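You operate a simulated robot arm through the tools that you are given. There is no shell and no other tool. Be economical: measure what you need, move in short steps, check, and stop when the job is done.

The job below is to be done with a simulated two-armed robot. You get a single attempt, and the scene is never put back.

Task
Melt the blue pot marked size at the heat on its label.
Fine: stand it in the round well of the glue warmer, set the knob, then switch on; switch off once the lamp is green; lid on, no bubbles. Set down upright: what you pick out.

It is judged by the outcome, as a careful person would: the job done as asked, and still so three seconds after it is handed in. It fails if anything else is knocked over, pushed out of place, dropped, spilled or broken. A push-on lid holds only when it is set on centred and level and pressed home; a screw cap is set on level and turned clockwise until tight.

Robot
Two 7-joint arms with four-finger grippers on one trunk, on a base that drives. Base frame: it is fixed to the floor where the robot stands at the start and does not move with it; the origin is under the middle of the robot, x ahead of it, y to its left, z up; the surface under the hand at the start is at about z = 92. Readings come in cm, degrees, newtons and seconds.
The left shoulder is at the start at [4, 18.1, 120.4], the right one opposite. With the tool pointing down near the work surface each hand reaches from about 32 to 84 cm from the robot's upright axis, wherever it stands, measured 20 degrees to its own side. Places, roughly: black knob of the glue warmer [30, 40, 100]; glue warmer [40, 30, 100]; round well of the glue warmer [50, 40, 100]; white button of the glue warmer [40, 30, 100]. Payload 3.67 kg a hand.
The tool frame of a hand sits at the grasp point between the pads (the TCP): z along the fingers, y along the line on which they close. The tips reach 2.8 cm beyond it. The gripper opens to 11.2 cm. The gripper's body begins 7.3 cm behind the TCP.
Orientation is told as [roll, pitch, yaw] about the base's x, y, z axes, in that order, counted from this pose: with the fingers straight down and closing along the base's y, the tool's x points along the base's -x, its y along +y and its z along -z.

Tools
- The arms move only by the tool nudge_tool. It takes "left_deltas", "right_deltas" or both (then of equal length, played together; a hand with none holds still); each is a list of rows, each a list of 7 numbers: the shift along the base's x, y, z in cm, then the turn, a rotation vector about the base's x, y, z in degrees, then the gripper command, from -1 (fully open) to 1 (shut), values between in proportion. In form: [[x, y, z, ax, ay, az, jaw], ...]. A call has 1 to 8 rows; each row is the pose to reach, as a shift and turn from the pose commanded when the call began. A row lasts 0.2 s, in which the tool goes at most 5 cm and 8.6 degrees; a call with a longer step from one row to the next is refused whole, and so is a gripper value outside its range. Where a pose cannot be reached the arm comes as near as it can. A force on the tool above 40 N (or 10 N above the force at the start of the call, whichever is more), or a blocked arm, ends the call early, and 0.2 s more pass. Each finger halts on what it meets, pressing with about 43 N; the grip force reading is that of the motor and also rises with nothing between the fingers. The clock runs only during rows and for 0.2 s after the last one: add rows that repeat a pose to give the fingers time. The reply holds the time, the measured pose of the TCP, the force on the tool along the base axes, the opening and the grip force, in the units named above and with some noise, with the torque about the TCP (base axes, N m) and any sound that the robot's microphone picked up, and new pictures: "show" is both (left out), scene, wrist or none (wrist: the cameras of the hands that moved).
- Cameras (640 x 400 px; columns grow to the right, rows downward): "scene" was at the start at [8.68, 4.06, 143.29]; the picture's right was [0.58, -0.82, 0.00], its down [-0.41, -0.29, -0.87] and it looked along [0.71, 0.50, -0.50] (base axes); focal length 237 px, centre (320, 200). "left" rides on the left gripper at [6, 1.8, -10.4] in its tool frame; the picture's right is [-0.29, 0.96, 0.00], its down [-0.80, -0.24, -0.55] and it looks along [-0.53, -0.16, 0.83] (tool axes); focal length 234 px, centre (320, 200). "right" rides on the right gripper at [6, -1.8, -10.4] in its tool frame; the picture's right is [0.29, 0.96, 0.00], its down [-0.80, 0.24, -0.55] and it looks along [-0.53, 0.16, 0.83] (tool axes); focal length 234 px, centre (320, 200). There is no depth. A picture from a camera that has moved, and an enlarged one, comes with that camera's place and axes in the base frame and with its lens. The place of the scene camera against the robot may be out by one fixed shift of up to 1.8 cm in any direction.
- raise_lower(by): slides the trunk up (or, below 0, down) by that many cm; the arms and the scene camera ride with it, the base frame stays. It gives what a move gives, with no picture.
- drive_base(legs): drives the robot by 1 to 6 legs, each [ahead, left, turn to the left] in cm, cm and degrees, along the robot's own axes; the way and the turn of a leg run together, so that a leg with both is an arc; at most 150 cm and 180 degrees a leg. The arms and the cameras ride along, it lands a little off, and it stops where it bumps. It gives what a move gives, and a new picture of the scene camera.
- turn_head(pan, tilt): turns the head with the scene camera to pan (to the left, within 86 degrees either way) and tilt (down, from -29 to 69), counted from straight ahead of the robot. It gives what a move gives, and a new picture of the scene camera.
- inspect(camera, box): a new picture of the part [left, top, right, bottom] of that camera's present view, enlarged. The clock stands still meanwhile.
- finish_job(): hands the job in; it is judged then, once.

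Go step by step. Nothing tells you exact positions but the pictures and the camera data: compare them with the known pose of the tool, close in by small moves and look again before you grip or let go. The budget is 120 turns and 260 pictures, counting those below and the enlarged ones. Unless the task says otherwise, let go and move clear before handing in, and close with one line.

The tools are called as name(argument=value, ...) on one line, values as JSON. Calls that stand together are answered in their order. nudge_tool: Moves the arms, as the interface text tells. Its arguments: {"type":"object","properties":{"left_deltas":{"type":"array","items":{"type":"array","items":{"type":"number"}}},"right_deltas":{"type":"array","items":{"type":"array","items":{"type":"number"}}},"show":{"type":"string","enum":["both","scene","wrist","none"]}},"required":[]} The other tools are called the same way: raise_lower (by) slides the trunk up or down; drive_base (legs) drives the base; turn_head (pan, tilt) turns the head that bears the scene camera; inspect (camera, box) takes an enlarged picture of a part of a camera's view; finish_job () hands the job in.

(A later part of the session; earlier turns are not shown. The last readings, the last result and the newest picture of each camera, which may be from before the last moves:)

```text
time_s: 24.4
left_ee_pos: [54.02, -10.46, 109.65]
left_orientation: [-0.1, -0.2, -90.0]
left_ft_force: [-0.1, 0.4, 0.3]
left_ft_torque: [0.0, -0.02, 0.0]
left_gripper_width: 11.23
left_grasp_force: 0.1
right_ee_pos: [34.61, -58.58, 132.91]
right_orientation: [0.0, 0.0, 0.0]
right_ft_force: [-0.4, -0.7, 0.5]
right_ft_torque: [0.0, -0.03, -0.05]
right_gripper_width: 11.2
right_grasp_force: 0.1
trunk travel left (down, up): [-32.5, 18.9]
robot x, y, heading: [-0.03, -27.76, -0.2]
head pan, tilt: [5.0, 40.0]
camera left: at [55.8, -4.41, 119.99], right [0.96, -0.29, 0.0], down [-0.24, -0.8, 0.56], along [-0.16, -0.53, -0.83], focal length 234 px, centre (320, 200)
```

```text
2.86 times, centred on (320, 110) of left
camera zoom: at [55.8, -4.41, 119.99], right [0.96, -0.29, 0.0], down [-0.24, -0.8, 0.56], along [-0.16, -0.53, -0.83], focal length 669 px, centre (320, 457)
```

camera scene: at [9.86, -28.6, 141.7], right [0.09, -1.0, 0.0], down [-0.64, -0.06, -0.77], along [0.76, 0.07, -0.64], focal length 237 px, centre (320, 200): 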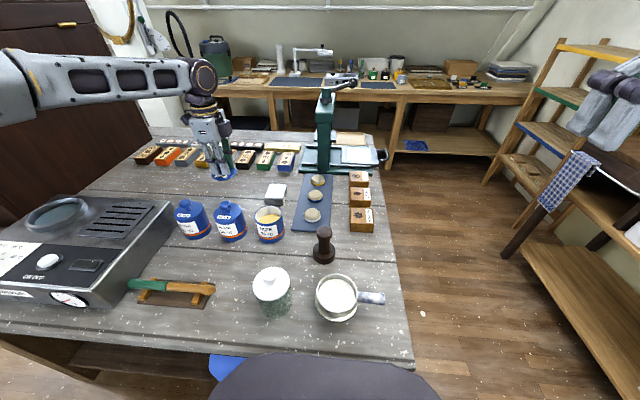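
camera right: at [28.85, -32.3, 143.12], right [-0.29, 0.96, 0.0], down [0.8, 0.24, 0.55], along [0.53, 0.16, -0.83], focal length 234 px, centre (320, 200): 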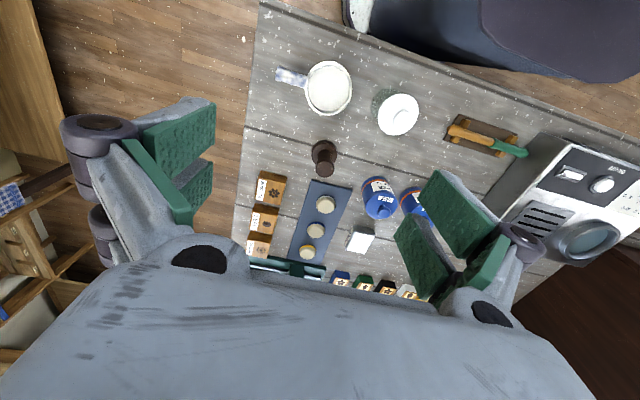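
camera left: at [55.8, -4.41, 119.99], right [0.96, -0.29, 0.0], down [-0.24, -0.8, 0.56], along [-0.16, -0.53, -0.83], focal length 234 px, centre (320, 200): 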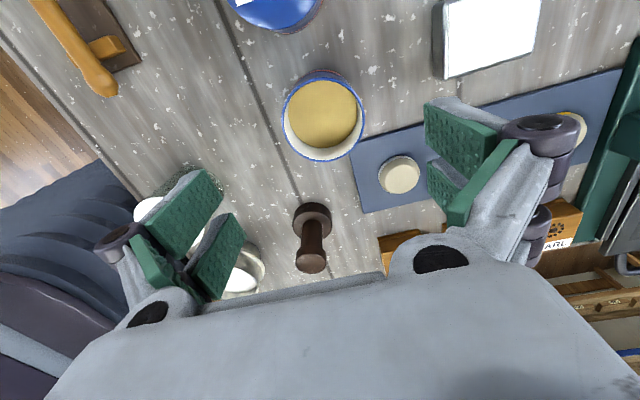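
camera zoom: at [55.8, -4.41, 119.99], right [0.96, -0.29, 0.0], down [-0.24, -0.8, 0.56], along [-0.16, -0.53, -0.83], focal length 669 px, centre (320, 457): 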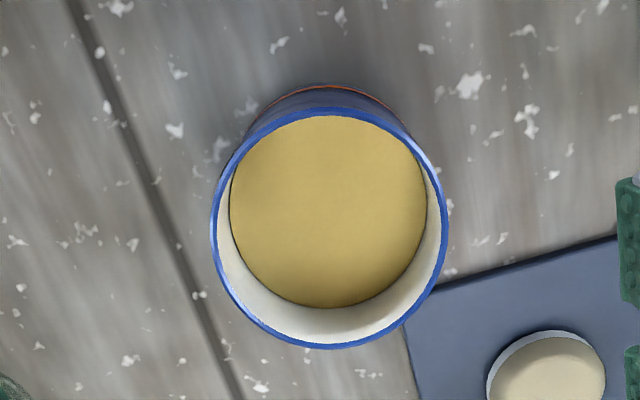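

The mouth centre is at about (54.3,-9.9), diameter 7.2. I descend around the bare body to TCP z 97.5 and grip.

nudge_tool(left_deltas=[[0.3, 0.5, -3, 0, 0, 0, -1], [0.3, 0.5, -6, 0, 0, 0, -1], [0.3, 0.5, -9, 0, 0, 0, -1], [0.3, 0.5, -11, 0, 0, 0, -1], [0.3, 0.5, -12.1, 0, 0, 0, -1], [0.3, 0.5, -12.1, 0, 0, 0, -1]], show="wrist")

inspect(camera="scene", box=[210, 170, 330, 250])

```text
time_s: 25.8
left_ee_pos: [54.32, -9.67, 97.58]
left_orientation: [0.0, -0.1, -89.8]
left_ft_force: [0.3, -0.2, 0.6]
left_ft_torque: [-0.03, 0.01, 0.01]
left_gripper_width: 11.17
left_grasp_force: 0.0
right_ee_pos: [34.56, -58.51, 133.02]
right_orientation: [-0.1, 0.0, 0.0]
right_ft_force: [-0.1, -0.8, -0.2]
right_ft_torque: [0.03, -0.01, -0.01]
right_gripper_width: 11.19
right_grasp_force: 0.0
trunk travel left (down, up): [-32.5, 18.9]
robot x, y, heading: [-0.03, -27.74, -0.3]
head pan, tilt: [5.0, 40.0]
camera left: at [56.16, -3.72, 107.92], right [0.96, -0.29, 0.0], down [-0.24, -0.8, 0.56], along [-0.16, -0.53, -0.83], focal length 234 px, centre (320, 200)
```

left: 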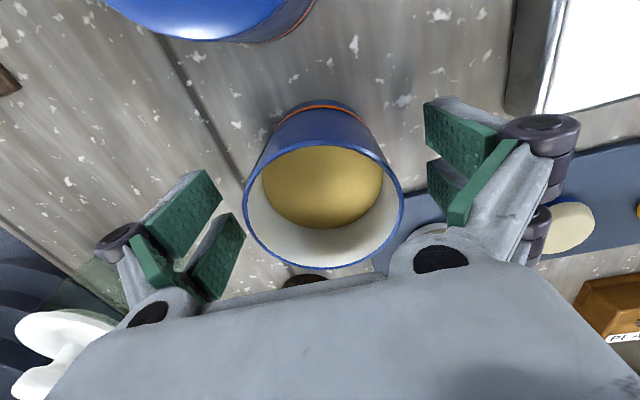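

```text
5.00 times, centred on (270, 210) of scene
camera zoom: at [9.72, -28.68, 141.71], right [0.09, -1.0, 0.0], down [-0.64, -0.06, -0.77], along [0.76, 0.07, -0.64], focal length 1184 px, centre (570, 150)
```

zoom: 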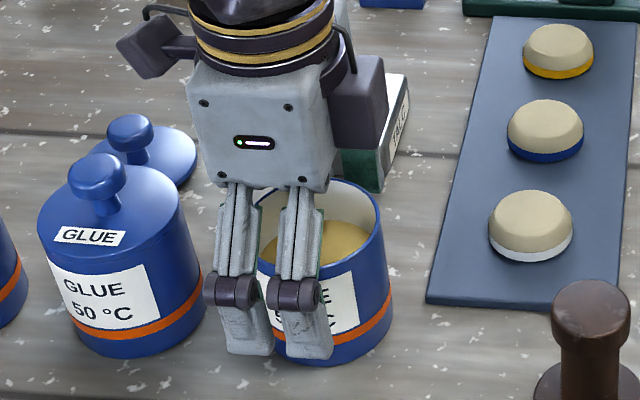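

Well centred on the mouth. Closing and lifting a little to test.

nudge_tool(left_deltas=[[0.15, 0, 0, 0, 0, 0, 0], [0.15, 0, 0, 0, 0, 0, 0.2], [0.15, 0, 0, 0, 0, 0, 0.4], [0.15, 0, 0, 0, 0, 0, 0.5], [0.15, 0, 0, 0, 0, 0, 0.5]], show="none")

nudge_tool(left_deltas=[[0, 0, 0.3, 0, 0, 0, 0.5], [0, 0, 0.7, 0, 0, 0, 0.5], [0, 0, 1.2, 0, 0, 0, 0.5], [0, 0, 1.2, 0, 0, 0, 0.5]], show="wrist")

inspect(camera="scene", box=[210, 170, 330, 250])

```text
time_s: 27.0
left_ee_pos: [54.52, -9.82, 97.58]
left_orientation: [0.1, -0.1, -89.9]
left_ft_force: [0.6, 0.9, 1.3]
left_ft_torque: [-0.03, 0.08, -0.02]
left_gripper_width: 6.85
left_grasp_force: 43.1
right_ee_pos: [34.66, -58.51, 132.85]
right_orientation: [0.1, 0.0, -0.1]
right_ft_force: [-0.2, -0.2, 0.0]
right_ft_torque: [-0.03, 0.05, -0.01]
right_gripper_width: 11.21
right_grasp_force: 0.2
trunk travel left (down, up): [-32.5, 18.9]
robot x, y, heading: [0.18, -27.94, -0.1]
head pan, tilt: [5.0, 40.0]
```

```text
time_s: 28.0
left_ee_pos: [54.46, -9.75, 98.69]
left_orientation: [-0.1, -0.1, -89.9]
left_ft_force: [-0.9, 0.4, -4.7]
left_ft_torque: [0.04, 0.0, -0.01]
left_gripper_width: 6.84
left_grasp_force: 43.0
right_ee_pos: [34.77, -58.52, 132.88]
right_orientation: [0.0, 0.0, 0.0]
right_ft_force: [1.0, -0.8, -0.9]
right_ft_torque: [0.03, 0.0, 0.01]
right_gripper_width: 11.19
right_grasp_force: 0.1
trunk travel left (down, up): [-32.5, 18.9]
robot x, y, heading: [-0.14, -27.92, -0.0]
head pan, tilt: [5.0, 40.0]
camera left: at [56.28, -3.76, 108.98], right [0.96, -0.29, 0.0], down [-0.24, -0.8, 0.56], along [-0.16, -0.53, -0.83], focal length 234 px, centre (320, 200)
```

left: 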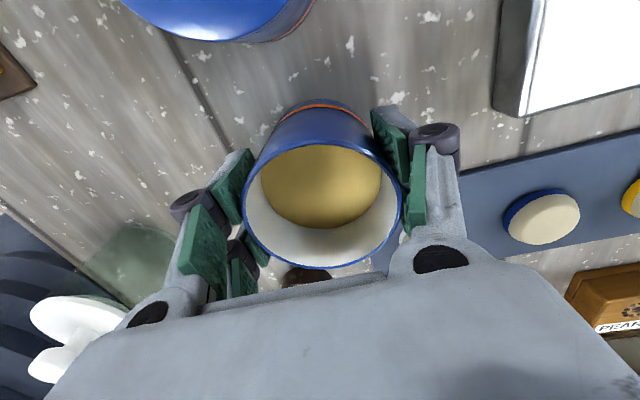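

```text
5.00 times, centred on (270, 210) of scene
camera zoom: at [9.77, -28.67, 141.71], right [0.09, -1.0, 0.0], down [-0.64, -0.06, -0.77], along [0.76, 0.07, -0.64], focal length 1184 px, centre (570, 150)
```

zoom: 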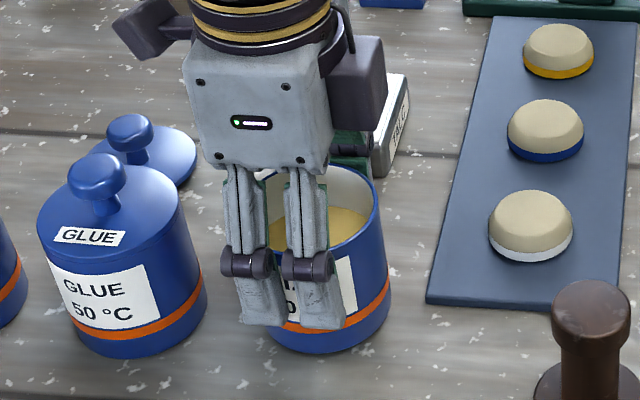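

The pot is lifted with about 5 N of weight and hanging level. I raise it gently, then drive back left.

nudge_tool(left_deltas=[[0, 0, 1, 0, 0, 0, 0.5], [0, 0, 3, 0, 0, 0, 0.5], [0, 0, 5, 0, 0, 0, 0.5], [0, 0, 8, 0, 0, 0, 0.5], [0, 0, 11, 0, 0, 0, 0.5], [0, 0, 14, 0, 0, 0, 0.5], [0, 0, 15.5, 0, 0, 0, 0.5], [0, 0, 16, 0, 0, 0, 0.5]], show="none")

drive_base(legs=[[0, 28, 0]])

turn_head(pan=35, tilt=40)

```text
time_s: 29.8
left_ee_pos: [54.47, -9.77, 114.62]
left_orientation: [-0.1, 0.0, -89.9]
left_ft_force: [0.3, 1.1, -4.3]
left_ft_torque: [0.03, -0.02, -0.01]
left_gripper_width: 6.83
left_grasp_force: 43.2
right_ee_pos: [34.69, -58.43, 132.92]
right_orientation: [0.1, 0.0, -0.1]
right_ft_force: [0.5, 0.0, 0.5]
right_ft_torque: [0.01, 0.0, 0.02]
right_gripper_width: 11.19
right_grasp_force: 0.1
trunk travel left (down, up): [-32.5, 18.9]
robot x, y, heading: [0.02, -27.93, -0.1]
head pan, tilt: [5.0, 40.0]
```

```text
time_s: 31.7
left_ee_pos: [54.38, 17.8, 114.57]
left_orientation: [0.0, -0.1, -89.7]
left_ft_force: [-0.1, 0.0, -3.5]
left_ft_torque: [0.03, 0.02, -0.02]
left_gripper_width: 6.83
left_grasp_force: 43.0
right_ee_pos: [34.8, -30.8, 132.91]
right_orientation: [0.1, 0.1, 0.1]
right_ft_force: [-0.4, -0.6, -1.3]
right_ft_torque: [0.03, 0.03, -0.02]
right_gripper_width: 11.2
right_grasp_force: 0.2
trunk travel left (down, up): [-32.5, 18.9]
robot x, y, heading: [-0.09, -0.45, 0.3]
head pan, tilt: [5.0, 40.0]
camera scene: at [9.75, -1.09, 141.71], right [0.09, -1.0, 0.0], down [-0.64, -0.06, -0.77], along [0.76, 0.07, -0.64], focal length 237 px, centre (320, 200)
```

scene: 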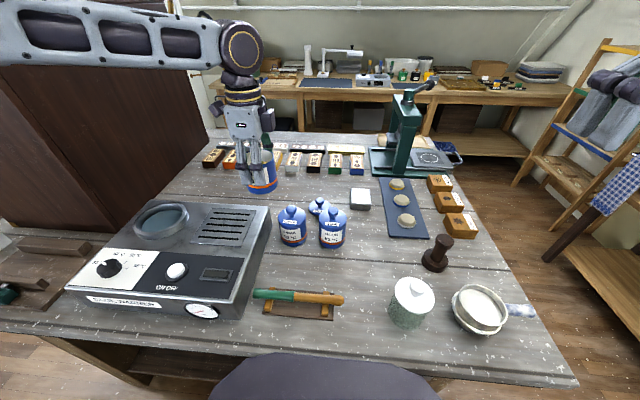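

```text
time_s: 32.7
left_ee_pos: [54.39, 17.89, 114.56]
left_orientation: [0.0, -0.1, -89.8]
left_ft_force: [-0.3, 0.0, -4.6]
left_ft_torque: [0.04, -0.02, 0.02]
left_gripper_width: 6.83
left_grasp_force: 43.1
right_ee_pos: [34.67, -30.79, 132.88]
right_orientation: [0.0, 0.0, 0.1]
right_ft_force: [0.5, 0.0, -1.6]
right_ft_torque: [-0.03, -0.01, -0.02]
right_gripper_width: 11.2
right_grasp_force: 0.0
trunk travel left (down, up): [-32.5, 18.9]
robot x, y, heading: [-0.4, -0.35, 0.1]
head pan, tilt: [35.0, 40.0]
camera scene: at [8.26, 3.07, 141.71], right [0.57, -0.82, 0.0], down [-0.53, -0.37, -0.77], along [0.63, 0.44, -0.64], focal length 237 px, centre (320, 200)
```

scene: 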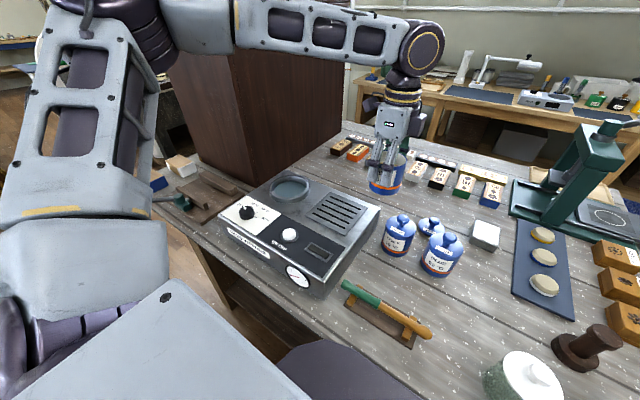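

The pot came through well. I move it toward the well and zoom in to find the well's centre.

nudge_tool(left_deltas=[[-0.7, 3, 0.5, 0, 0, 0, 0.5], [-1.4, 6, 1, 0, 0, 0, 0.5], [-2.1, 9, 1, 0, 0, 0, 0.5], [-2.8, 12, 1, 0, 0, 0, 0.5], [-3.5, 15, 1, 0, 0, 0, 0.5], [-4.2, 17, 1, 0, 0, 0, 0.5], [-4.2, 17, 1, 0, 0, 0, 0.5]], show="both")

inspect(camera="scene", box=[200, 150, 400, 290])

```text
time_s: 34.3
left_ee_pos: [50.23, 35.02, 115.66]
left_orientation: [-0.1, -0.1, -89.7]
left_ft_force: [-0.5, 0.2, -3.5]
left_ft_torque: [0.03, 0.0, 0.03]
left_gripper_width: 6.84
left_grasp_force: 43.1
right_ee_pos: [34.77, -30.76, 132.86]
right_orientation: [-0.1, 0.0, 0.1]
right_ft_force: [0.8, -0.2, 0.6]
right_ft_torque: [-0.01, -0.01, 0.0]
right_gripper_width: 11.19
right_grasp_force: 0.1
trunk travel left (down, up): [-32.5, 18.9]
robot x, y, heading: [-0.04, -0.45, -0.1]
head pan, tilt: [35.0, 40.0]
camera scene: at [8.27, 3.1, 141.71], right [0.57, -0.82, 0.0], down [-0.53, -0.37, -0.77], along [0.63, 0.44, -0.64], focal length 237 px, centre (320, 200)
camera left: at [52.02, 40.96, 125.96], right [0.96, -0.28, 0.0], down [-0.24, -0.8, 0.56], along [-0.16, -0.53, -0.83], focal length 234 px, centre (320, 200)
```

scene: 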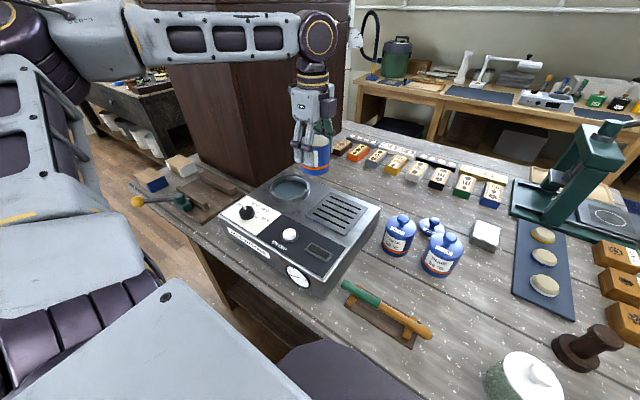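
left: 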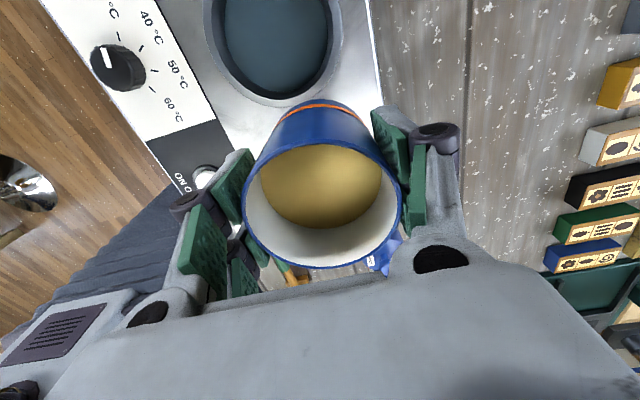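

```text
2.86 times, centred on (300, 220) of scene
camera zoom: at [8.27, 3.1, 141.71], right [0.57, -0.82, 0.0], down [-0.53, -0.37, -0.77], along [0.63, 0.44, -0.64], focal length 676 px, centre (377, 143)
```

zoom: 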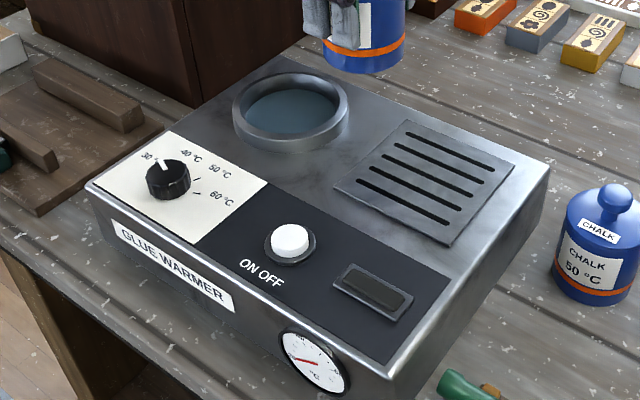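

The well centre comes out near (48.5,42.8). One enlarged wrist look refines it.

inspect(camera="left", box=[60, 0, 380, 200])

nudge_tool(left_deltas=[[-0.5, 2, 0, 0, 0, 0, 0.5], [-1, 4, 0, 0, 0, 0, 0.5], [-1.7, 6, 0, 0, 0, 0, 0.5], [-1.7, 7.7, 0, 0, 0, 0, 0.5], [-1.7, 7.7, -3, 0, 0, 0, 0.5], [-1.7, 7.7, -4, 0, 0, 0, 0.5], [-1.7, 7.7, -4, 0, 0, 0, 0.5]], show="both")

inspect(camera="scene", box=[220, 110, 380, 210])

```text
2.00 times, centred on (220, 100) of left
camera zoom: at [52.02, 40.96, 125.96], right [0.96, -0.28, 0.0], down [-0.24, -0.8, 0.56], along [-0.16, -0.53, -0.83], focal length 468 px, centre (520, 400)
```

zoom: 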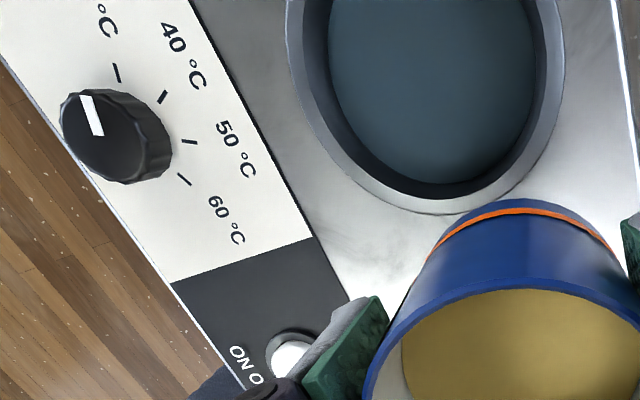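

```text
time_s: 35.9
left_ee_pos: [48.4, 42.62, 111.76]
left_orientation: [0.1, -0.1, -89.8]
left_ft_force: [-0.3, 0.5, -3.4]
left_ft_torque: [0.05, 0.0, 0.03]
left_gripper_width: 6.82
left_grasp_force: 42.7
right_ee_pos: [34.8, -30.66, 132.91]
right_orientation: [0.0, 0.0, 0.1]
right_ft_force: [-0.4, -0.3, 1.0]
right_ft_torque: [0.02, 0.02, 0.02]
right_gripper_width: 11.22
right_grasp_force: 0.1
trunk travel left (down, up): [-32.5, 18.9]
robot x, y, heading: [-0.05, -0.86, 0.3]
head pan, tilt: [35.0, 40.0]
camera scene: at [8.23, 3.16, 141.71], right [0.57, -0.82, 0.0], down [-0.53, -0.37, -0.77], along [0.63, 0.44, -0.64], focal length 237 px, centre (320, 200)
camera left: at [50.18, 48.72, 122.02], right [0.96, -0.28, 0.0], down [-0.24, -0.8, 0.56], along [-0.16, -0.53, -0.83], focal length 234 px, centre (320, 200)
```

scene: 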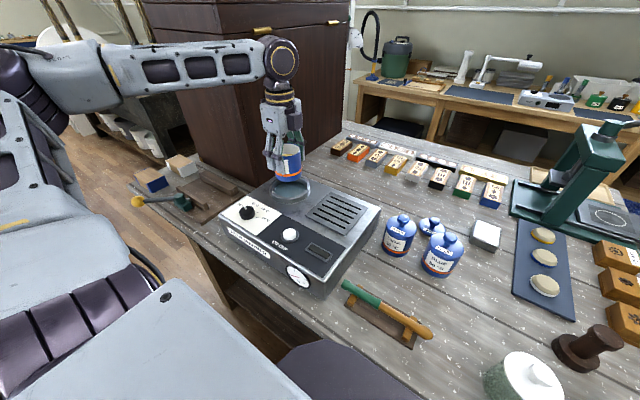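
left: 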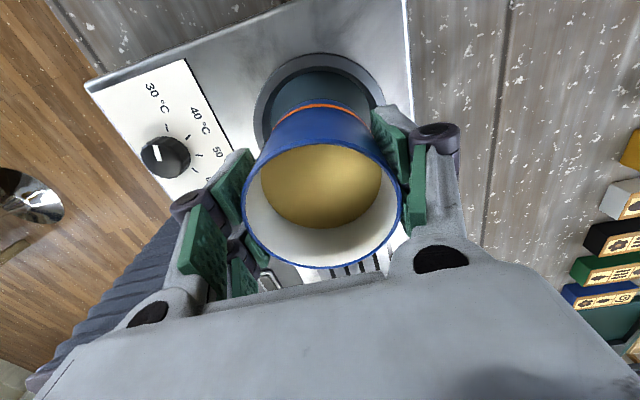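

```text
4.00 times, centred on (300, 160) of scene
camera zoom: at [8.23, 3.16, 141.71], right [0.57, -0.82, 0.0], down [-0.53, -0.37, -0.77], along [0.63, 0.44, -0.64], focal length 947 px, centre (400, 360)
```

zoom: 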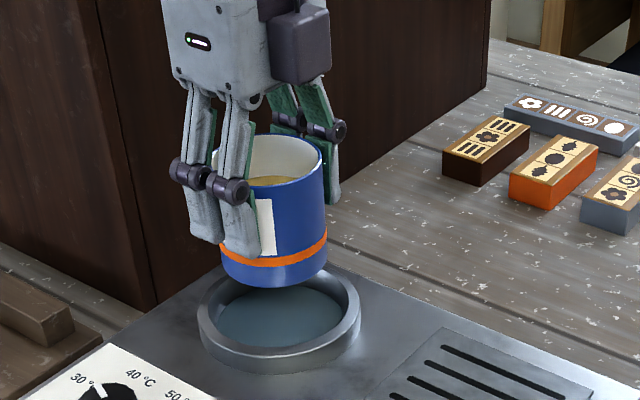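

The well centre comes out at about (48.4,43.1); I shift slightly and lower to just above the rim to compare.

nudge_tool(left_deltas=[[0, 0.5, -1, 0, 0, 0, 0.5], [0, 0.5, -3, 0, 0, 0, 0.5], [0, 0.5, -4.5, 0, 0, 0, 0.5], [0, 0.5, -4.5, 0, 0, 0, 0.5]], show="wrist")

inspect(camera="scene", box=[220, 110, 380, 210])

```text
time_s: 36.9
left_ee_pos: [48.47, 43.34, 107.09]
left_orientation: [-0.1, -0.1, -89.9]
left_ft_force: [-0.4, -0.1, -4.3]
left_ft_torque: [0.01, 0.02, -0.02]
left_gripper_width: 6.86
left_grasp_force: 43.2
right_ee_pos: [34.74, -30.65, 132.87]
right_orientation: [0.0, 0.0, 0.2]
right_ft_force: [0.8, -1.1, -0.7]
right_ft_torque: [0.0, -0.01, 0.01]
right_gripper_width: 11.17
right_grasp_force: 0.0
trunk travel left (down, up): [-32.5, 18.9]
robot x, y, heading: [-0.22, -0.52, 0.3]
head pan, tilt: [35.0, 40.0]
camera left: at [50.28, 49.27, 117.45], right [0.96, -0.28, 0.0], down [-0.24, -0.8, 0.56], along [-0.16, -0.53, -0.83], focal length 234 px, centre (320, 200)
```

left: 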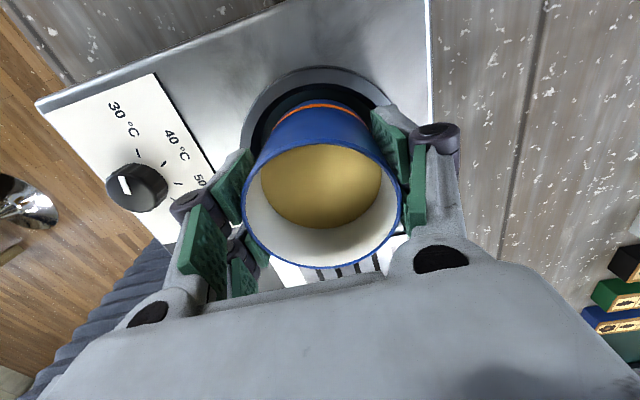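

```text
4.00 times, centred on (300, 160) of scene
camera zoom: at [8.23, 3.16, 141.71], right [0.57, -0.82, 0.0], down [-0.53, -0.37, -0.77], along [0.63, 0.44, -0.64], focal length 947 px, centre (400, 360)
```

zoom: 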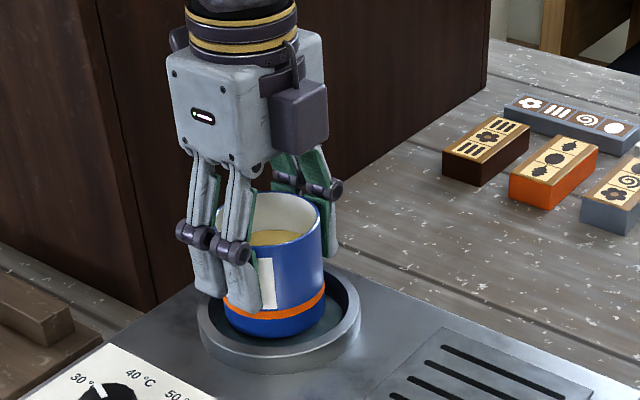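

inspect(camera="scene", box=[262, 160, 318, 208])

inspect(camera="left", box=[220, 50, 420, 170])

```text
8.33 times, centred on (290, 184) of scene
camera zoom: at [8.23, 3.16, 141.71], right [0.57, -0.82, 0.0], down [-0.53, -0.37, -0.77], along [0.63, 0.44, -0.64], focal length 1973 px, centre (570, 333)
```

zoom: 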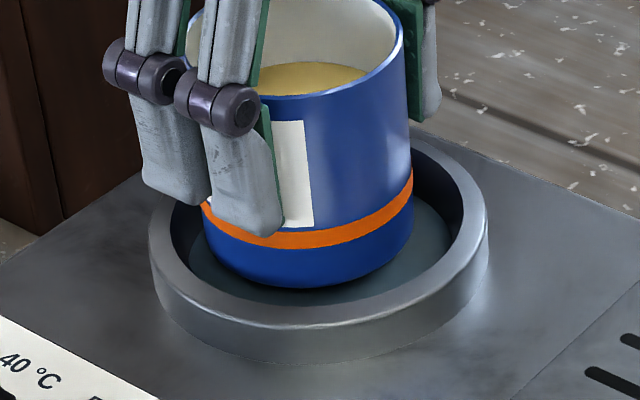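

```text
3.20 times, centred on (320, 110) of left
camera zoom: at [50.28, 49.27, 117.45], right [0.96, -0.28, 0.0], down [-0.24, -0.8, 0.56], along [-0.16, -0.53, -0.83], focal length 749 px, centre (320, 488)
```

zoom: 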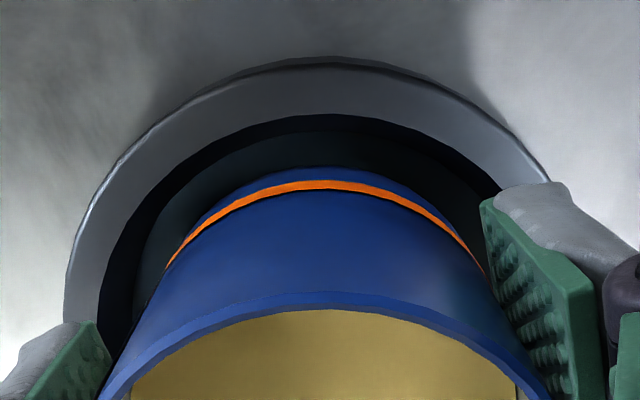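

The pot's base is about level with the rim and nearly concentric. I nudge slightly and lower with force watch.

nudge_tool(left_deltas=[[0.2, -0.2, 0, 0, 0, 0, 0.5], [0.3, -0.2, -0.5, 0, 0, 0, 0.5], [0.3, -0.2, -1, 0, 0, 0, 0.5], [0.3, -0.2, -1.5, 0, 0, 0, 0.5], [0.3, -0.2, -1.5, 0, 0, 0, 0.5]], show="none")

inspect(camera="scene", box=[262, 160, 318, 208])

inspect(camera="left", box=[200, 40, 440, 190])

```text
time_s: 38.1
left_ee_pos: [48.83, 43.09, 106.01]
left_orientation: [0.5, 0.0, -89.7]
left_ft_force: [2.0, 11.3, 27.4]
left_ft_torque: [-0.21, -0.01, 0.03]
left_gripper_width: 6.85
left_grasp_force: 42.8
right_ee_pos: [34.53, -30.75, 132.96]
right_orientation: [0.0, -0.1, 0.0]
right_ft_force: [0.0, -0.2, -0.4]
right_ft_torque: [-0.01, 0.0, 0.0]
right_gripper_width: 11.19
right_grasp_force: 0.0
trunk travel left (down, up): [-32.5, 18.9]
robot x, y, heading: [0.08, -0.62, 0.1]
head pan, tilt: [35.0, 40.0]
```

```text
8.33 times, centred on (290, 184) of scene
camera zoom: at [7.97, 3.11, 141.76], right [0.58, -0.82, 0.0], down [-0.52, -0.37, -0.77], along [0.63, 0.44, -0.64], focal length 1973 px, centre (570, 333)
```

zoom: 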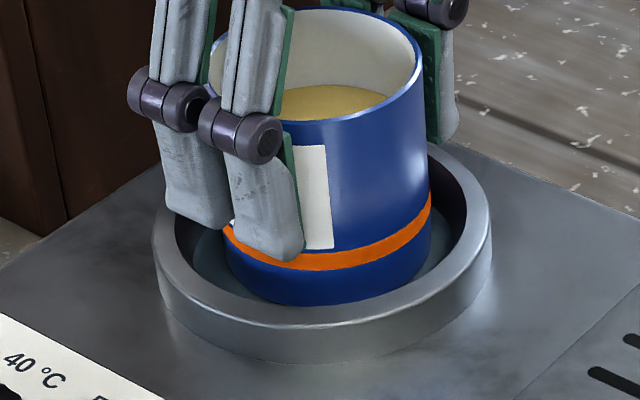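

```text
2.67 times, centred on (320, 115) of left
camera zoom: at [50.55, 49.0, 116.41], right [0.96, -0.28, 0.01], down [-0.24, -0.8, 0.55], along [-0.15, -0.53, -0.83], focal length 624 px, centre (320, 427)
```

zoom: 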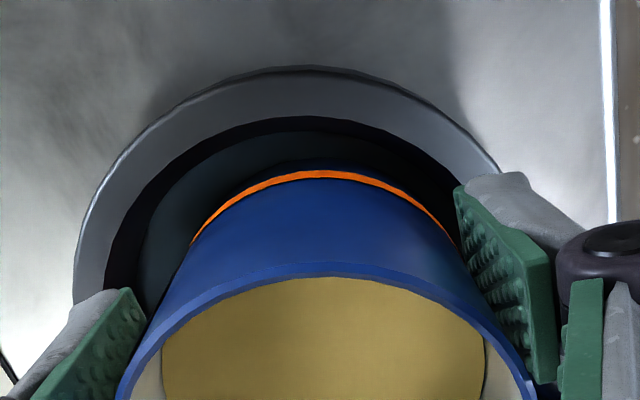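

Contact at TCP z 106. To learn whether this is the well floor or the rim, I'll raise slightly, shift 0.5 cm and touch down again.

nudge_tool(left_deltas=[[0, 0, 0.8, 0, 0, 0, 0.5], [-0.2, -0.5, 1.2, 0, 0, 0, 0.5], [-0.2, -0.5, 1.2, 0, 0, 0, 0.5], [-0.2, -0.5, 0.8, 0, 0, 0, 0.5], [-0.2, -0.5, 0.4, 0, 0, 0, 0.5], [-0.2, -0.5, 0, 0, 0, 0, 0.5], [-0.2, -0.5, 0, 0, 0, 0, 0.5]], show="none")

inspect(camera="scene", box=[262, 160, 318, 208])

inspect(camera="left", box=[200, 40, 440, 190])

```text
time_s: 39.7
left_ee_pos: [48.55, 42.53, 106.03]
left_orientation: [0.6, 0.1, -89.7]
left_ft_force: [3.5, 9.2, 30.9]
left_ft_torque: [0.02, -0.12, 0.02]
left_gripper_width: 6.84
left_grasp_force: 43.4
right_ee_pos: [34.5, -30.78, 133.07]
right_orientation: [0.0, -0.1, 0.0]
right_ft_force: [0.6, 0.0, -0.6]
right_ft_torque: [0.0, -0.01, 0.02]
right_gripper_width: 11.22
right_grasp_force: 0.0
trunk travel left (down, up): [-32.5, 18.9]
robot x, y, heading: [-0.03, -0.52, -0.1]
head pan, tilt: [35.0, 40.0]
```

```text
8.33 times, centred on (290, 184) of scene
camera zoom: at [8.0, 3.06, 141.76], right [0.57, -0.82, 0.0], down [-0.52, -0.37, -0.77], along [0.63, 0.44, -0.64], focal length 1973 px, centre (570, 333)
```

zoom: 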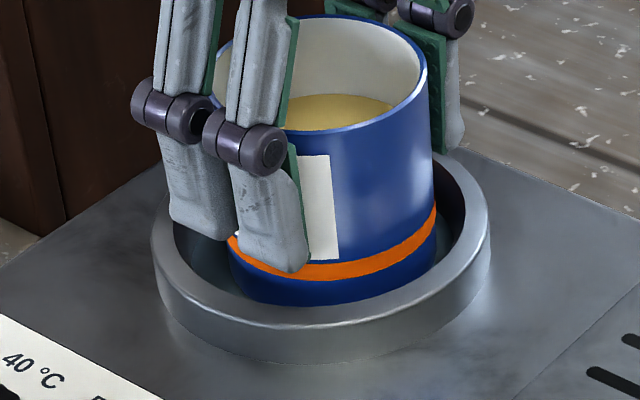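

```text
2.67 times, centred on (320, 115) of left
camera zoom: at [50.24, 48.48, 116.38], right [0.96, -0.28, 0.01], down [-0.24, -0.8, 0.55], along [-0.15, -0.53, -0.83], focal length 624 px, centre (320, 427)
```

zoom: 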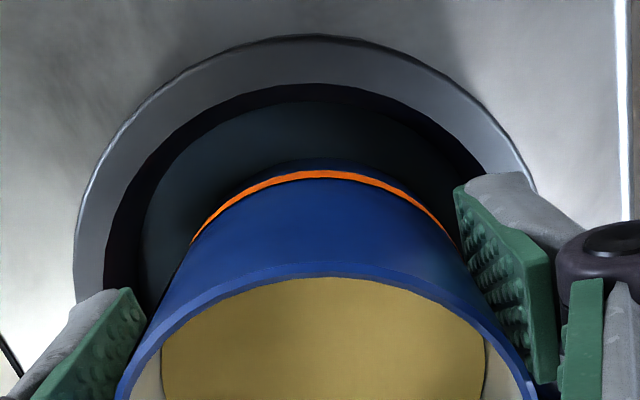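

Same height at both spots and the rim now hides the base: it stands on the well floor. I'll recentre slightly, set it down lightly and release.

nudge_tool(left_deltas=[[0, 0, 1, 0, 0, 0, 0.5], [-0.25, 0.45, 1.4, 0, 0, 0, 0.5], [-0.25, 0.45, 1.2, 0, 0, 0, 0.5], [-0.25, 0.45, 0.8, 0, 0, 0, 0.5], [-0.25, 0.45, 0.5, 0, 0, 0, 0.5], [-0.25, 0.45, 0.5, 0, 0, 0, 0.5]], show="none")

inspect(camera="scene", box=[262, 160, 318, 208])

```text
time_s: 41.1
left_ee_pos: [48.22, 42.82, 106.06]
left_orientation: [-0.1, -0.1, -89.8]
left_ft_force: [-0.1, 0.3, -3.7]
left_ft_torque: [0.02, -0.02, 0.02]
left_gripper_width: 6.84
left_grasp_force: 43.0
right_ee_pos: [34.73, -30.72, 132.89]
right_orientation: [0.0, 0.1, 0.1]
right_ft_force: [-1.5, 0.4, 0.2]
right_ft_torque: [0.0, 0.0, -0.04]
right_gripper_width: 11.23
right_grasp_force: 0.0
trunk travel left (down, up): [-32.5, 18.9]
robot x, y, heading: [-0.12, -0.68, 0.1]
head pan, tilt: [35.0, 40.0]
```

```text
8.33 times, centred on (290, 184) of scene
camera zoom: at [8.27, 3.15, 141.71], right [0.57, -0.82, 0.0], down [-0.53, -0.37, -0.77], along [0.63, 0.44, -0.64], focal length 1973 px, centre (570, 333)
```

zoom: 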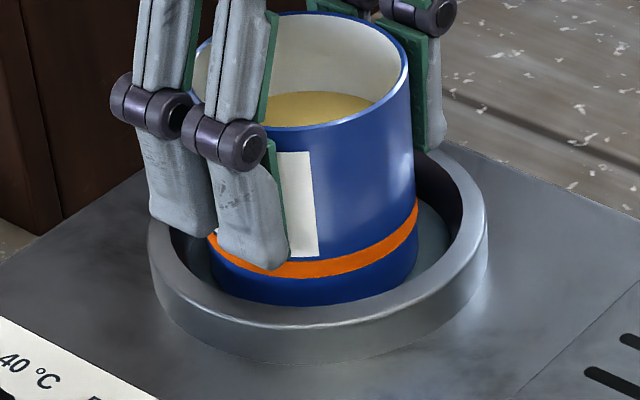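

Laterally centred and still just hanging. Lower the last millimetres.

nudge_tool(left_deltas=[[0.2, 0.1, 0, 0, 0, 0, 0.5], [0.2, 0.1, -0.15, 0, 0, 0, 0.5], [0.2, 0.1, -0.3, 0, 0, 0, 0.5], [0.2, 0.1, -0.3, 0, 0, 0, 0.5]], show="none")

```text
time_s: 42.1
left_ee_pos: [48.39, 42.93, 105.98]
left_orientation: [0.1, -0.1, -89.8]
left_ft_force: [0.4, 2.1, 9.9]
left_ft_torque: [0.21, -0.34, -0.02]
left_gripper_width: 6.83
left_grasp_force: 42.9
right_ee_pos: [34.69, -30.77, 132.91]
right_orientation: [0.0, -0.1, 0.1]
right_ft_force: [-0.1, -0.2, -0.1]
right_ft_torque: [0.03, 0.01, 0.04]
right_gripper_width: 11.2
right_grasp_force: 0.1
trunk travel left (down, up): [-32.5, 18.9]
robot x, y, heading: [0.12, -0.55, -0.1]
head pan, tilt: [35.0, 40.0]
```

Standing on the floor of the well. Opening and lifting clear.

nudge_tool(left_deltas=[[0, 0, 0.1, 0, 0, 0, 0.2], [0, 0, 0.1, 0, 0, 0, -0.2], [0, 0, 0.1, 0, 0, 0, -0.6], [0, 0, 0.1, 0, 0, 0, -1], [0, 0, 2, 0, 0, 0, -1], [0, 0, 6, 0, 0, 0, -1], [0, 0, 10, 0, 0, 0, -1], [0, 0, 12, 0, 0, 0, -1]], show="wrist")

inspect(camera="scene", box=[220, 140, 360, 240])

```text
time_s: 43.9
left_ee_pos: [48.5, 43.13, 117.86]
left_orientation: [0.0, -0.1, -89.7]
left_ft_force: [0.1, 0.3, -1.1]
left_ft_torque: [-0.01, 0.01, 0.02]
left_gripper_width: 11.2
left_grasp_force: 0.0
right_ee_pos: [34.76, -30.83, 132.86]
right_orientation: [0.0, 0.1, 0.2]
right_ft_force: [-1.0, 0.3, -0.2]
right_ft_torque: [-0.01, 0.0, 0.01]
right_gripper_width: 11.22
right_grasp_force: 0.1
trunk travel left (down, up): [-32.5, 18.9]
robot x, y, heading: [-0.39, -0.85, 0.3]
head pan, tilt: [35.0, 40.0]
camera left: at [50.32, 49.13, 128.2], right [0.96, -0.28, 0.0], down [-0.24, -0.8, 0.56], along [-0.16, -0.53, -0.83], focal length 234 px, centre (320, 200)
```

left: 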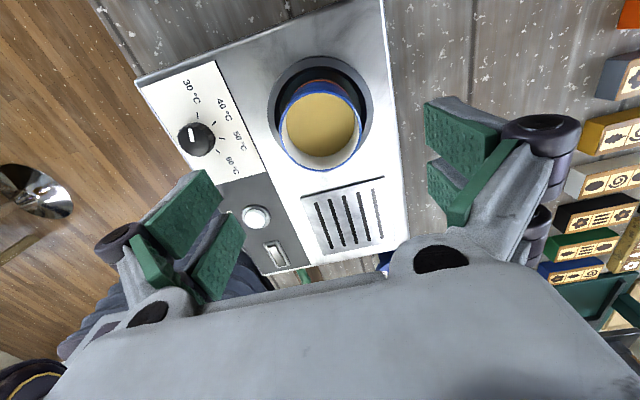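

```text
4.00 times, centred on (290, 190) of scene
camera zoom: at [8.21, 3.11, 141.71], right [0.57, -0.82, 0.0], down [-0.53, -0.37, -0.77], along [0.63, 0.44, -0.64], focal length 947 px, centre (440, 240)
```

zoom: 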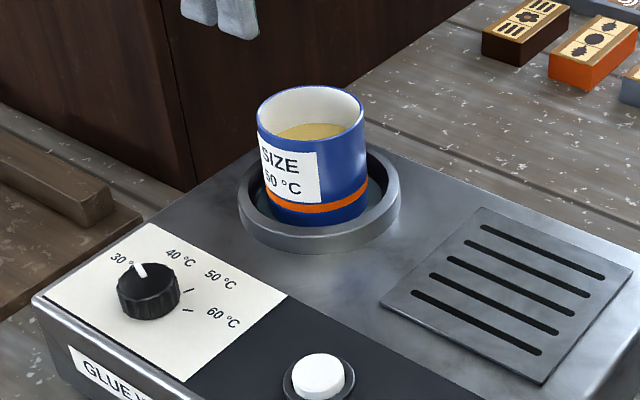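

The pot stands upright in the well. Now to fetch the lid: drive right 15 cm so it is within easy reach, moving the hand over first.

nudge_tool(left_deltas=[[0, -4, 0, 0, 0, 0, -1], [1, -8, 0, 0, 0, 0, -1], [3, -12, 0, 0, 0, 0, -1], [6, -16, 0, 0, 0, 0, -1], [9, -18, 0, 0, 0, 0, -1], [12, -20, 0, 0, 0, 0, -1], [15, -22, 0, 0, 0, 0, -1], [17, -23, 0, 0, 0, 0, -1]], show="none")

drive_base(legs=[[0, -15, 0]])

inspect(camera="left", box=[160, 0, 480, 200])

```text
time_s: 45.7
left_ee_pos: [65.6, 20.17, 117.71]
left_orientation: [-0.1, -0.2, -89.6]
left_ft_force: [0.5, 0.0, -0.3]
left_ft_torque: [-0.03, 0.03, -0.02]
left_gripper_width: 11.19
left_grasp_force: 0.1
right_ee_pos: [34.87, -30.69, 132.9]
right_orientation: [0.0, 0.2, 0.1]
right_ft_force: [0.5, 0.5, -0.3]
right_ft_torque: [-0.04, 0.05, 0.0]
right_gripper_width: 11.19
right_grasp_force: 0.2
trunk travel left (down, up): [-32.5, 18.9]
robot x, y, heading: [-0.18, -0.75, -0.0]
head pan, tilt: [35.0, 40.0]
```

```text
time_s: 47.1
left_ee_pos: [65.35, 5.6, 117.83]
left_orientation: [0.1, -0.2, -89.7]
left_ft_force: [1.1, 0.0, 0.6]
left_ft_torque: [0.01, 0.02, 0.01]
left_gripper_width: 11.2
left_grasp_force: 0.1
right_ee_pos: [34.72, -45.37, 133.06]
right_orientation: [-0.3, 0.0, 0.0]
right_ft_force: [0.3, -0.2, 0.1]
right_ft_torque: [-0.03, -0.01, -0.01]
right_gripper_width: 11.19
right_grasp_force: 0.0
trunk travel left (down, up): [-32.5, 18.9]
robot x, y, heading: [-0.04, -14.92, -0.3]
head pan, tilt: [35.0, 40.0]
camera scene: at [8.22, -11.42, 141.71], right [0.57, -0.82, 0.0], down [-0.53, -0.37, -0.77], along [0.63, 0.44, -0.64], focal length 237 px, centre (320, 200)
```

scene: 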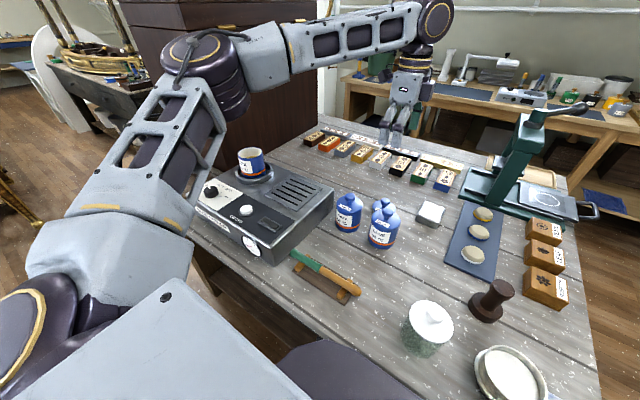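

```text
2.00 times, centred on (320, 100) of left
camera zoom: at [67.22, 11.58, 128.1], right [0.96, -0.28, 0.0], down [-0.24, -0.8, 0.56], along [-0.16, -0.53, -0.83], focal length 468 px, centre (320, 400)
```

zoom: 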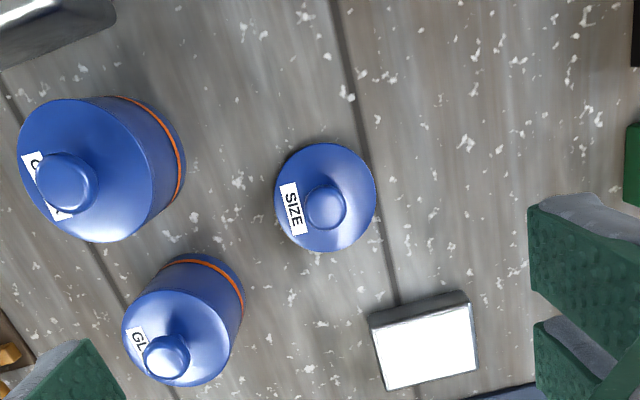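

The lid is right below. I align to (65.75,5.05) and descend around its knob.

nudge_tool(left_deltas=[[0.35, -0.5, -4, 0, 0, 0, -0.2], [0.35, -0.5, -8, 0, 0, 0, -0.2], [0.35, -0.5, -12, 0, 0, 0, -0.2], [0.35, -0.5, -15, 0, 0, 0, -0.2], [0.35, -0.5, -15, 0, 0, 0, -0.2]], show="wrist")

```text
time_s: 48.3
left_ee_pos: [65.68, 4.79, 102.92]
left_orientation: [0.1, -0.2, -89.6]
left_ft_force: [0.1, 0.1, 0.3]
left_ft_torque: [0.01, -0.03, 0.02]
left_gripper_width: 6.72
left_grasp_force: 0.0
right_ee_pos: [34.78, -45.36, 132.89]
right_orientation: [0.1, 0.0, 0.1]
right_ft_force: [-0.1, -0.3, 0.2]
right_ft_torque: [0.01, -0.02, 0.02]
right_gripper_width: 11.19
right_grasp_force: 0.1
trunk travel left (down, up): [-32.5, 18.9]
robot x, y, heading: [-0.22, -15.33, -0.0]
head pan, tilt: [35.0, 40.0]
camera left: at [67.42, 10.93, 113.23], right [0.96, -0.28, 0.0], down [-0.24, -0.8, 0.56], along [-0.16, -0.53, -0.83], focal length 234 px, centre (320, 200)
```

left: 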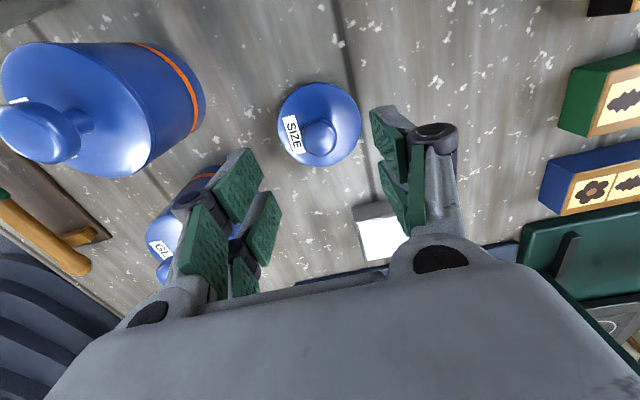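

Aligned in x, 0.25 cm short in y; correct, descend and grip the knob.

nudge_tool(left_deltas=[[0, 0.25, -3, 0, 0, 0, -0.2], [0, 0.25, -5, 0, 0, 0, -0.2], [0, 0.25, -6.2, 0, 0, 0, -0.2], [0, 0.25, -6.2, 0, 0, 0, 0.2], [0, 0.25, -6.2, 0, 0, 0, 0.5], [0, 0.25, -6.2, 0, 0, 0, 0.8], [0, 0.25, -6.2, 0, 0, 0, 0.8]], show="wrist")

inspect(camera="scene", box=[330, 140, 450, 260])

```text
time_s: 49.9
left_ee_pos: [64.62, 5.87, 97.03]
left_orientation: [0.1, -0.1, -89.7]
left_ft_force: [0.3, 0.2, -0.3]
left_ft_torque: [0.01, -0.01, -0.01]
left_gripper_width: 2.37
left_grasp_force: 42.5
left hand out of reach, approached as far as the arm can: row 1, 2, 3, 4, 5, 6, 7
right_ee_pos: [34.75, -45.4, 132.88]
right_orientation: [0.0, 0.0, 0.2]
right_ft_force: [-0.5, -0.1, -0.2]
right_ft_torque: [0.01, -0.02, -0.03]
right_gripper_width: 11.21
right_grasp_force: 0.0
trunk travel left (down, up): [-32.5, 18.9]
robot x, y, heading: [-0.04, -15.55, -0.3]
head pan, tilt: [35.0, 40.0]
camera left: at [66.45, 11.86, 107.4], right [0.96, -0.28, 0.0], down [-0.24, -0.8, 0.56], along [-0.16, -0.53, -0.83], focal length 234 px, centre (320, 200)
```

left: 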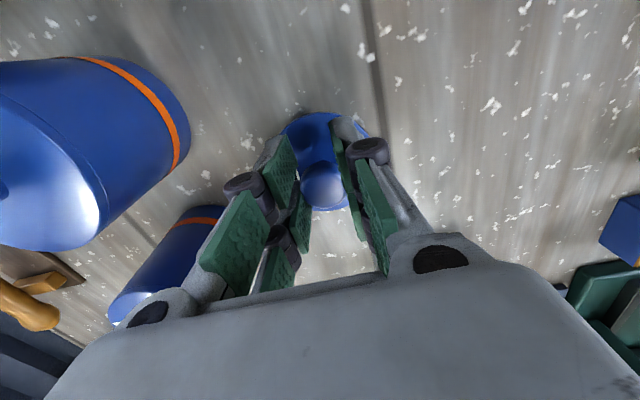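

```text
3.33 times, centred on (390, 200) of scene
camera zoom: at [8.23, -11.59, 141.71], right [0.57, -0.82, 0.0], down [-0.53, -0.37, -0.77], along [0.63, 0.44, -0.64], focal length 789 px, centre (87, 200)
```

zoom: 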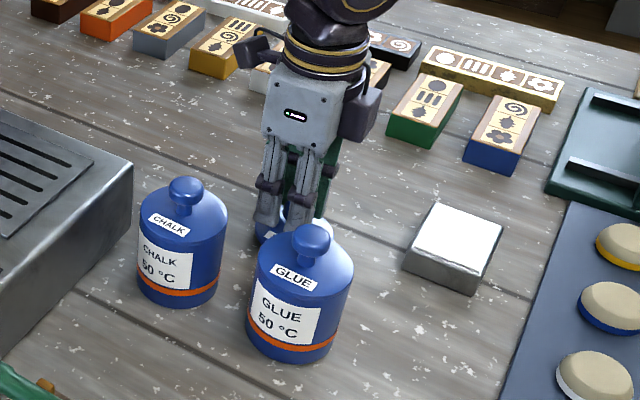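

The arm couldn't quite reach and the grip is off-centre. I release, lift, and drive further right for a proper grip.

nudge_tool(left_deltas=[[-1, 0.8, 0, 0, 0, 0, 0.5], [-1, 0.8, 0, 0, 0, 0, -0.2], [-1, 0.8, 0, 0, 0, 0, -0.2]], show="none")

nudge_tool(left_deltas=[[0, 0, 4, 0, 0, 0, -0.2], [0, 0, 8, 0, 0, 0, -0.2], [0, 0, 12, 0, 0, 0, -0.2], [0, 0, 12, 0, 0, 0, -0.2]], show="none")

drive_base(legs=[[0, -13, 0]])

```text
time_s: 50.7
left_ee_pos: [63.69, 6.66, 97.04]
left_orientation: [0.0, -0.2, -89.7]
left_ft_force: [-0.5, -0.7, 0.4]
left_ft_torque: [0.0, 0.01, 0.03]
left_gripper_width: 6.72
left_grasp_force: 0.1
right_ee_pos: [34.77, -45.55, 132.91]
right_orientation: [-0.1, 0.0, 0.1]
right_ft_force: [0.6, -0.4, 0.4]
right_ft_torque: [0.0, 0.02, -0.01]
right_gripper_width: 11.19
right_grasp_force: 0.0
trunk travel left (down, up): [-32.5, 18.9]
robot x, y, heading: [-0.14, -15.28, 0.3]
head pan, tilt: [35.0, 40.0]
```

```text
time_s: 51.7
left_ee_pos: [63.79, 6.46, 109.08]
left_orientation: [0.1, -0.1, -89.7]
left_ft_force: [-0.7, 0.4, -0.4]
left_ft_torque: [0.05, 0.01, 0.03]
left_gripper_width: 6.72
left_grasp_force: 0.0
right_ee_pos: [34.84, -45.38, 132.89]
right_orientation: [0.0, 0.0, 0.1]
right_ft_force: [1.1, 0.3, -0.7]
right_ft_torque: [0.02, -0.02, 0.01]
right_gripper_width: 11.2
right_grasp_force: 0.1
trunk travel left (down, up): [-32.5, 18.9]
robot x, y, heading: [-0.12, -15.26, -0.2]
head pan, tilt: [35.0, 40.0]
```

```text
time_s: 53.0
left_ee_pos: [63.66, -6.63, 109.09]
left_orientation: [0.0, -0.2, -89.6]
left_ft_force: [0.2, 0.0, -0.8]
left_ft_torque: [-0.01, -0.01, -0.01]
left_gripper_width: 6.7
left_grasp_force: 0.0
right_ee_pos: [34.88, -58.68, 132.88]
right_orientation: [0.0, 0.0, 0.1]
right_ft_force: [0.3, 0.9, -0.2]
right_ft_torque: [-0.04, 0.01, -0.01]
right_gripper_width: 11.22
right_grasp_force: 0.1
trunk travel left (down, up): [-32.5, 18.9]
robot x, y, heading: [-0.4, -28.62, 0.1]
head pan, tilt: [35.0, 40.0]
camera scene: at [8.23, -24.81, 141.71], right [0.58, -0.82, 0.0], down [-0.53, -0.37, -0.77], along [0.63, 0.44, -0.64], focal length 237 px, centre (320, 200)
```

scene: 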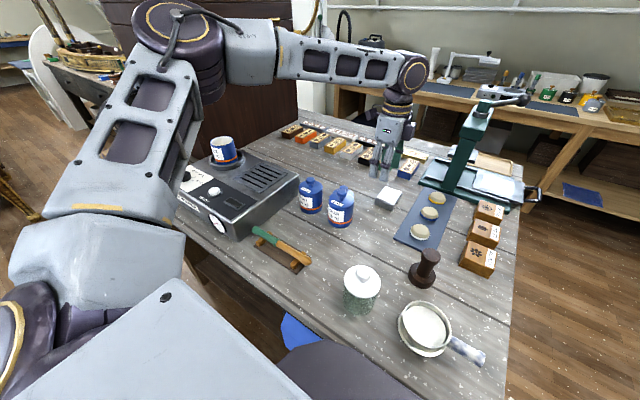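

Now well within reach. I move back above the lid and look.

nudge_tool(left_deltas=[[0.3, 4, 0, 0, 0, 0, -0.2], [0.6, 8, 0, 0, 0, 0, -0.2], [1.2, 11.6, 0, 0, 0, 0, -0.2], [1.2, 11.6, -2, 0, 0, 0, -0.2], [1.2, 11.6, -3, 0, 0, 0, -0.2], [1.2, 11.6, -3, 0, 0, 0, -0.2]], show="wrist")

inspect(camera="left", box=[220, 50, 420, 200])

```text
time_s: 54.4
left_ee_pos: [65.01, 4.99, 106.12]
left_orientation: [-0.1, -0.1, -89.6]
left_ft_force: [0.0, -0.4, -0.1]
left_ft_torque: [-0.02, -0.02, -0.03]
left_gripper_width: 6.72
left_grasp_force: 0.0
right_ee_pos: [34.75, -58.78, 132.83]
right_orientation: [0.0, 0.0, 0.2]
right_ft_force: [-0.1, 0.3, 0.0]
right_ft_torque: [0.0, 0.01, 0.0]
right_gripper_width: 11.2
right_grasp_force: 0.1
trunk travel left (down, up): [-32.5, 18.9]
robot x, y, heading: [-0.01, -28.35, 0.1]
head pan, tilt: [35.0, 40.0]
camera left: at [66.76, 11.03, 116.48], right [0.96, -0.28, 0.0], down [-0.23, -0.8, 0.56], along [-0.16, -0.53, -0.83], focal length 234 px, centre (320, 200)
```

left: 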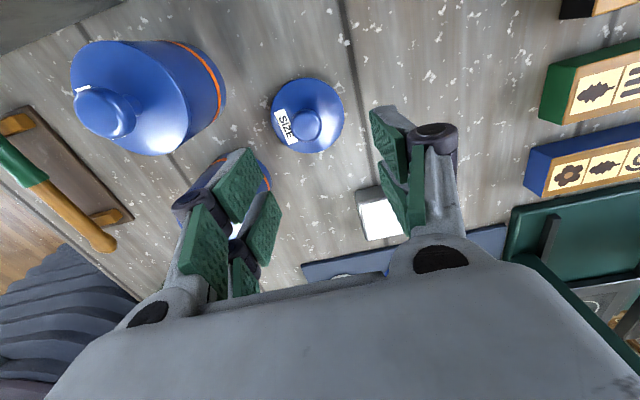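

```text
2.67 times, centred on (320, 125) of left
camera zoom: at [66.76, 11.03, 116.48], right [0.96, -0.28, 0.0], down [-0.23, -0.8, 0.56], along [-0.16, -0.53, -0.83], focal length 624 px, centre (320, 400)
```

zoom: 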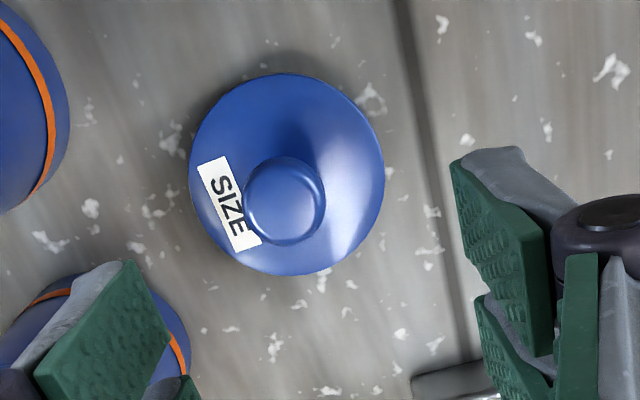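

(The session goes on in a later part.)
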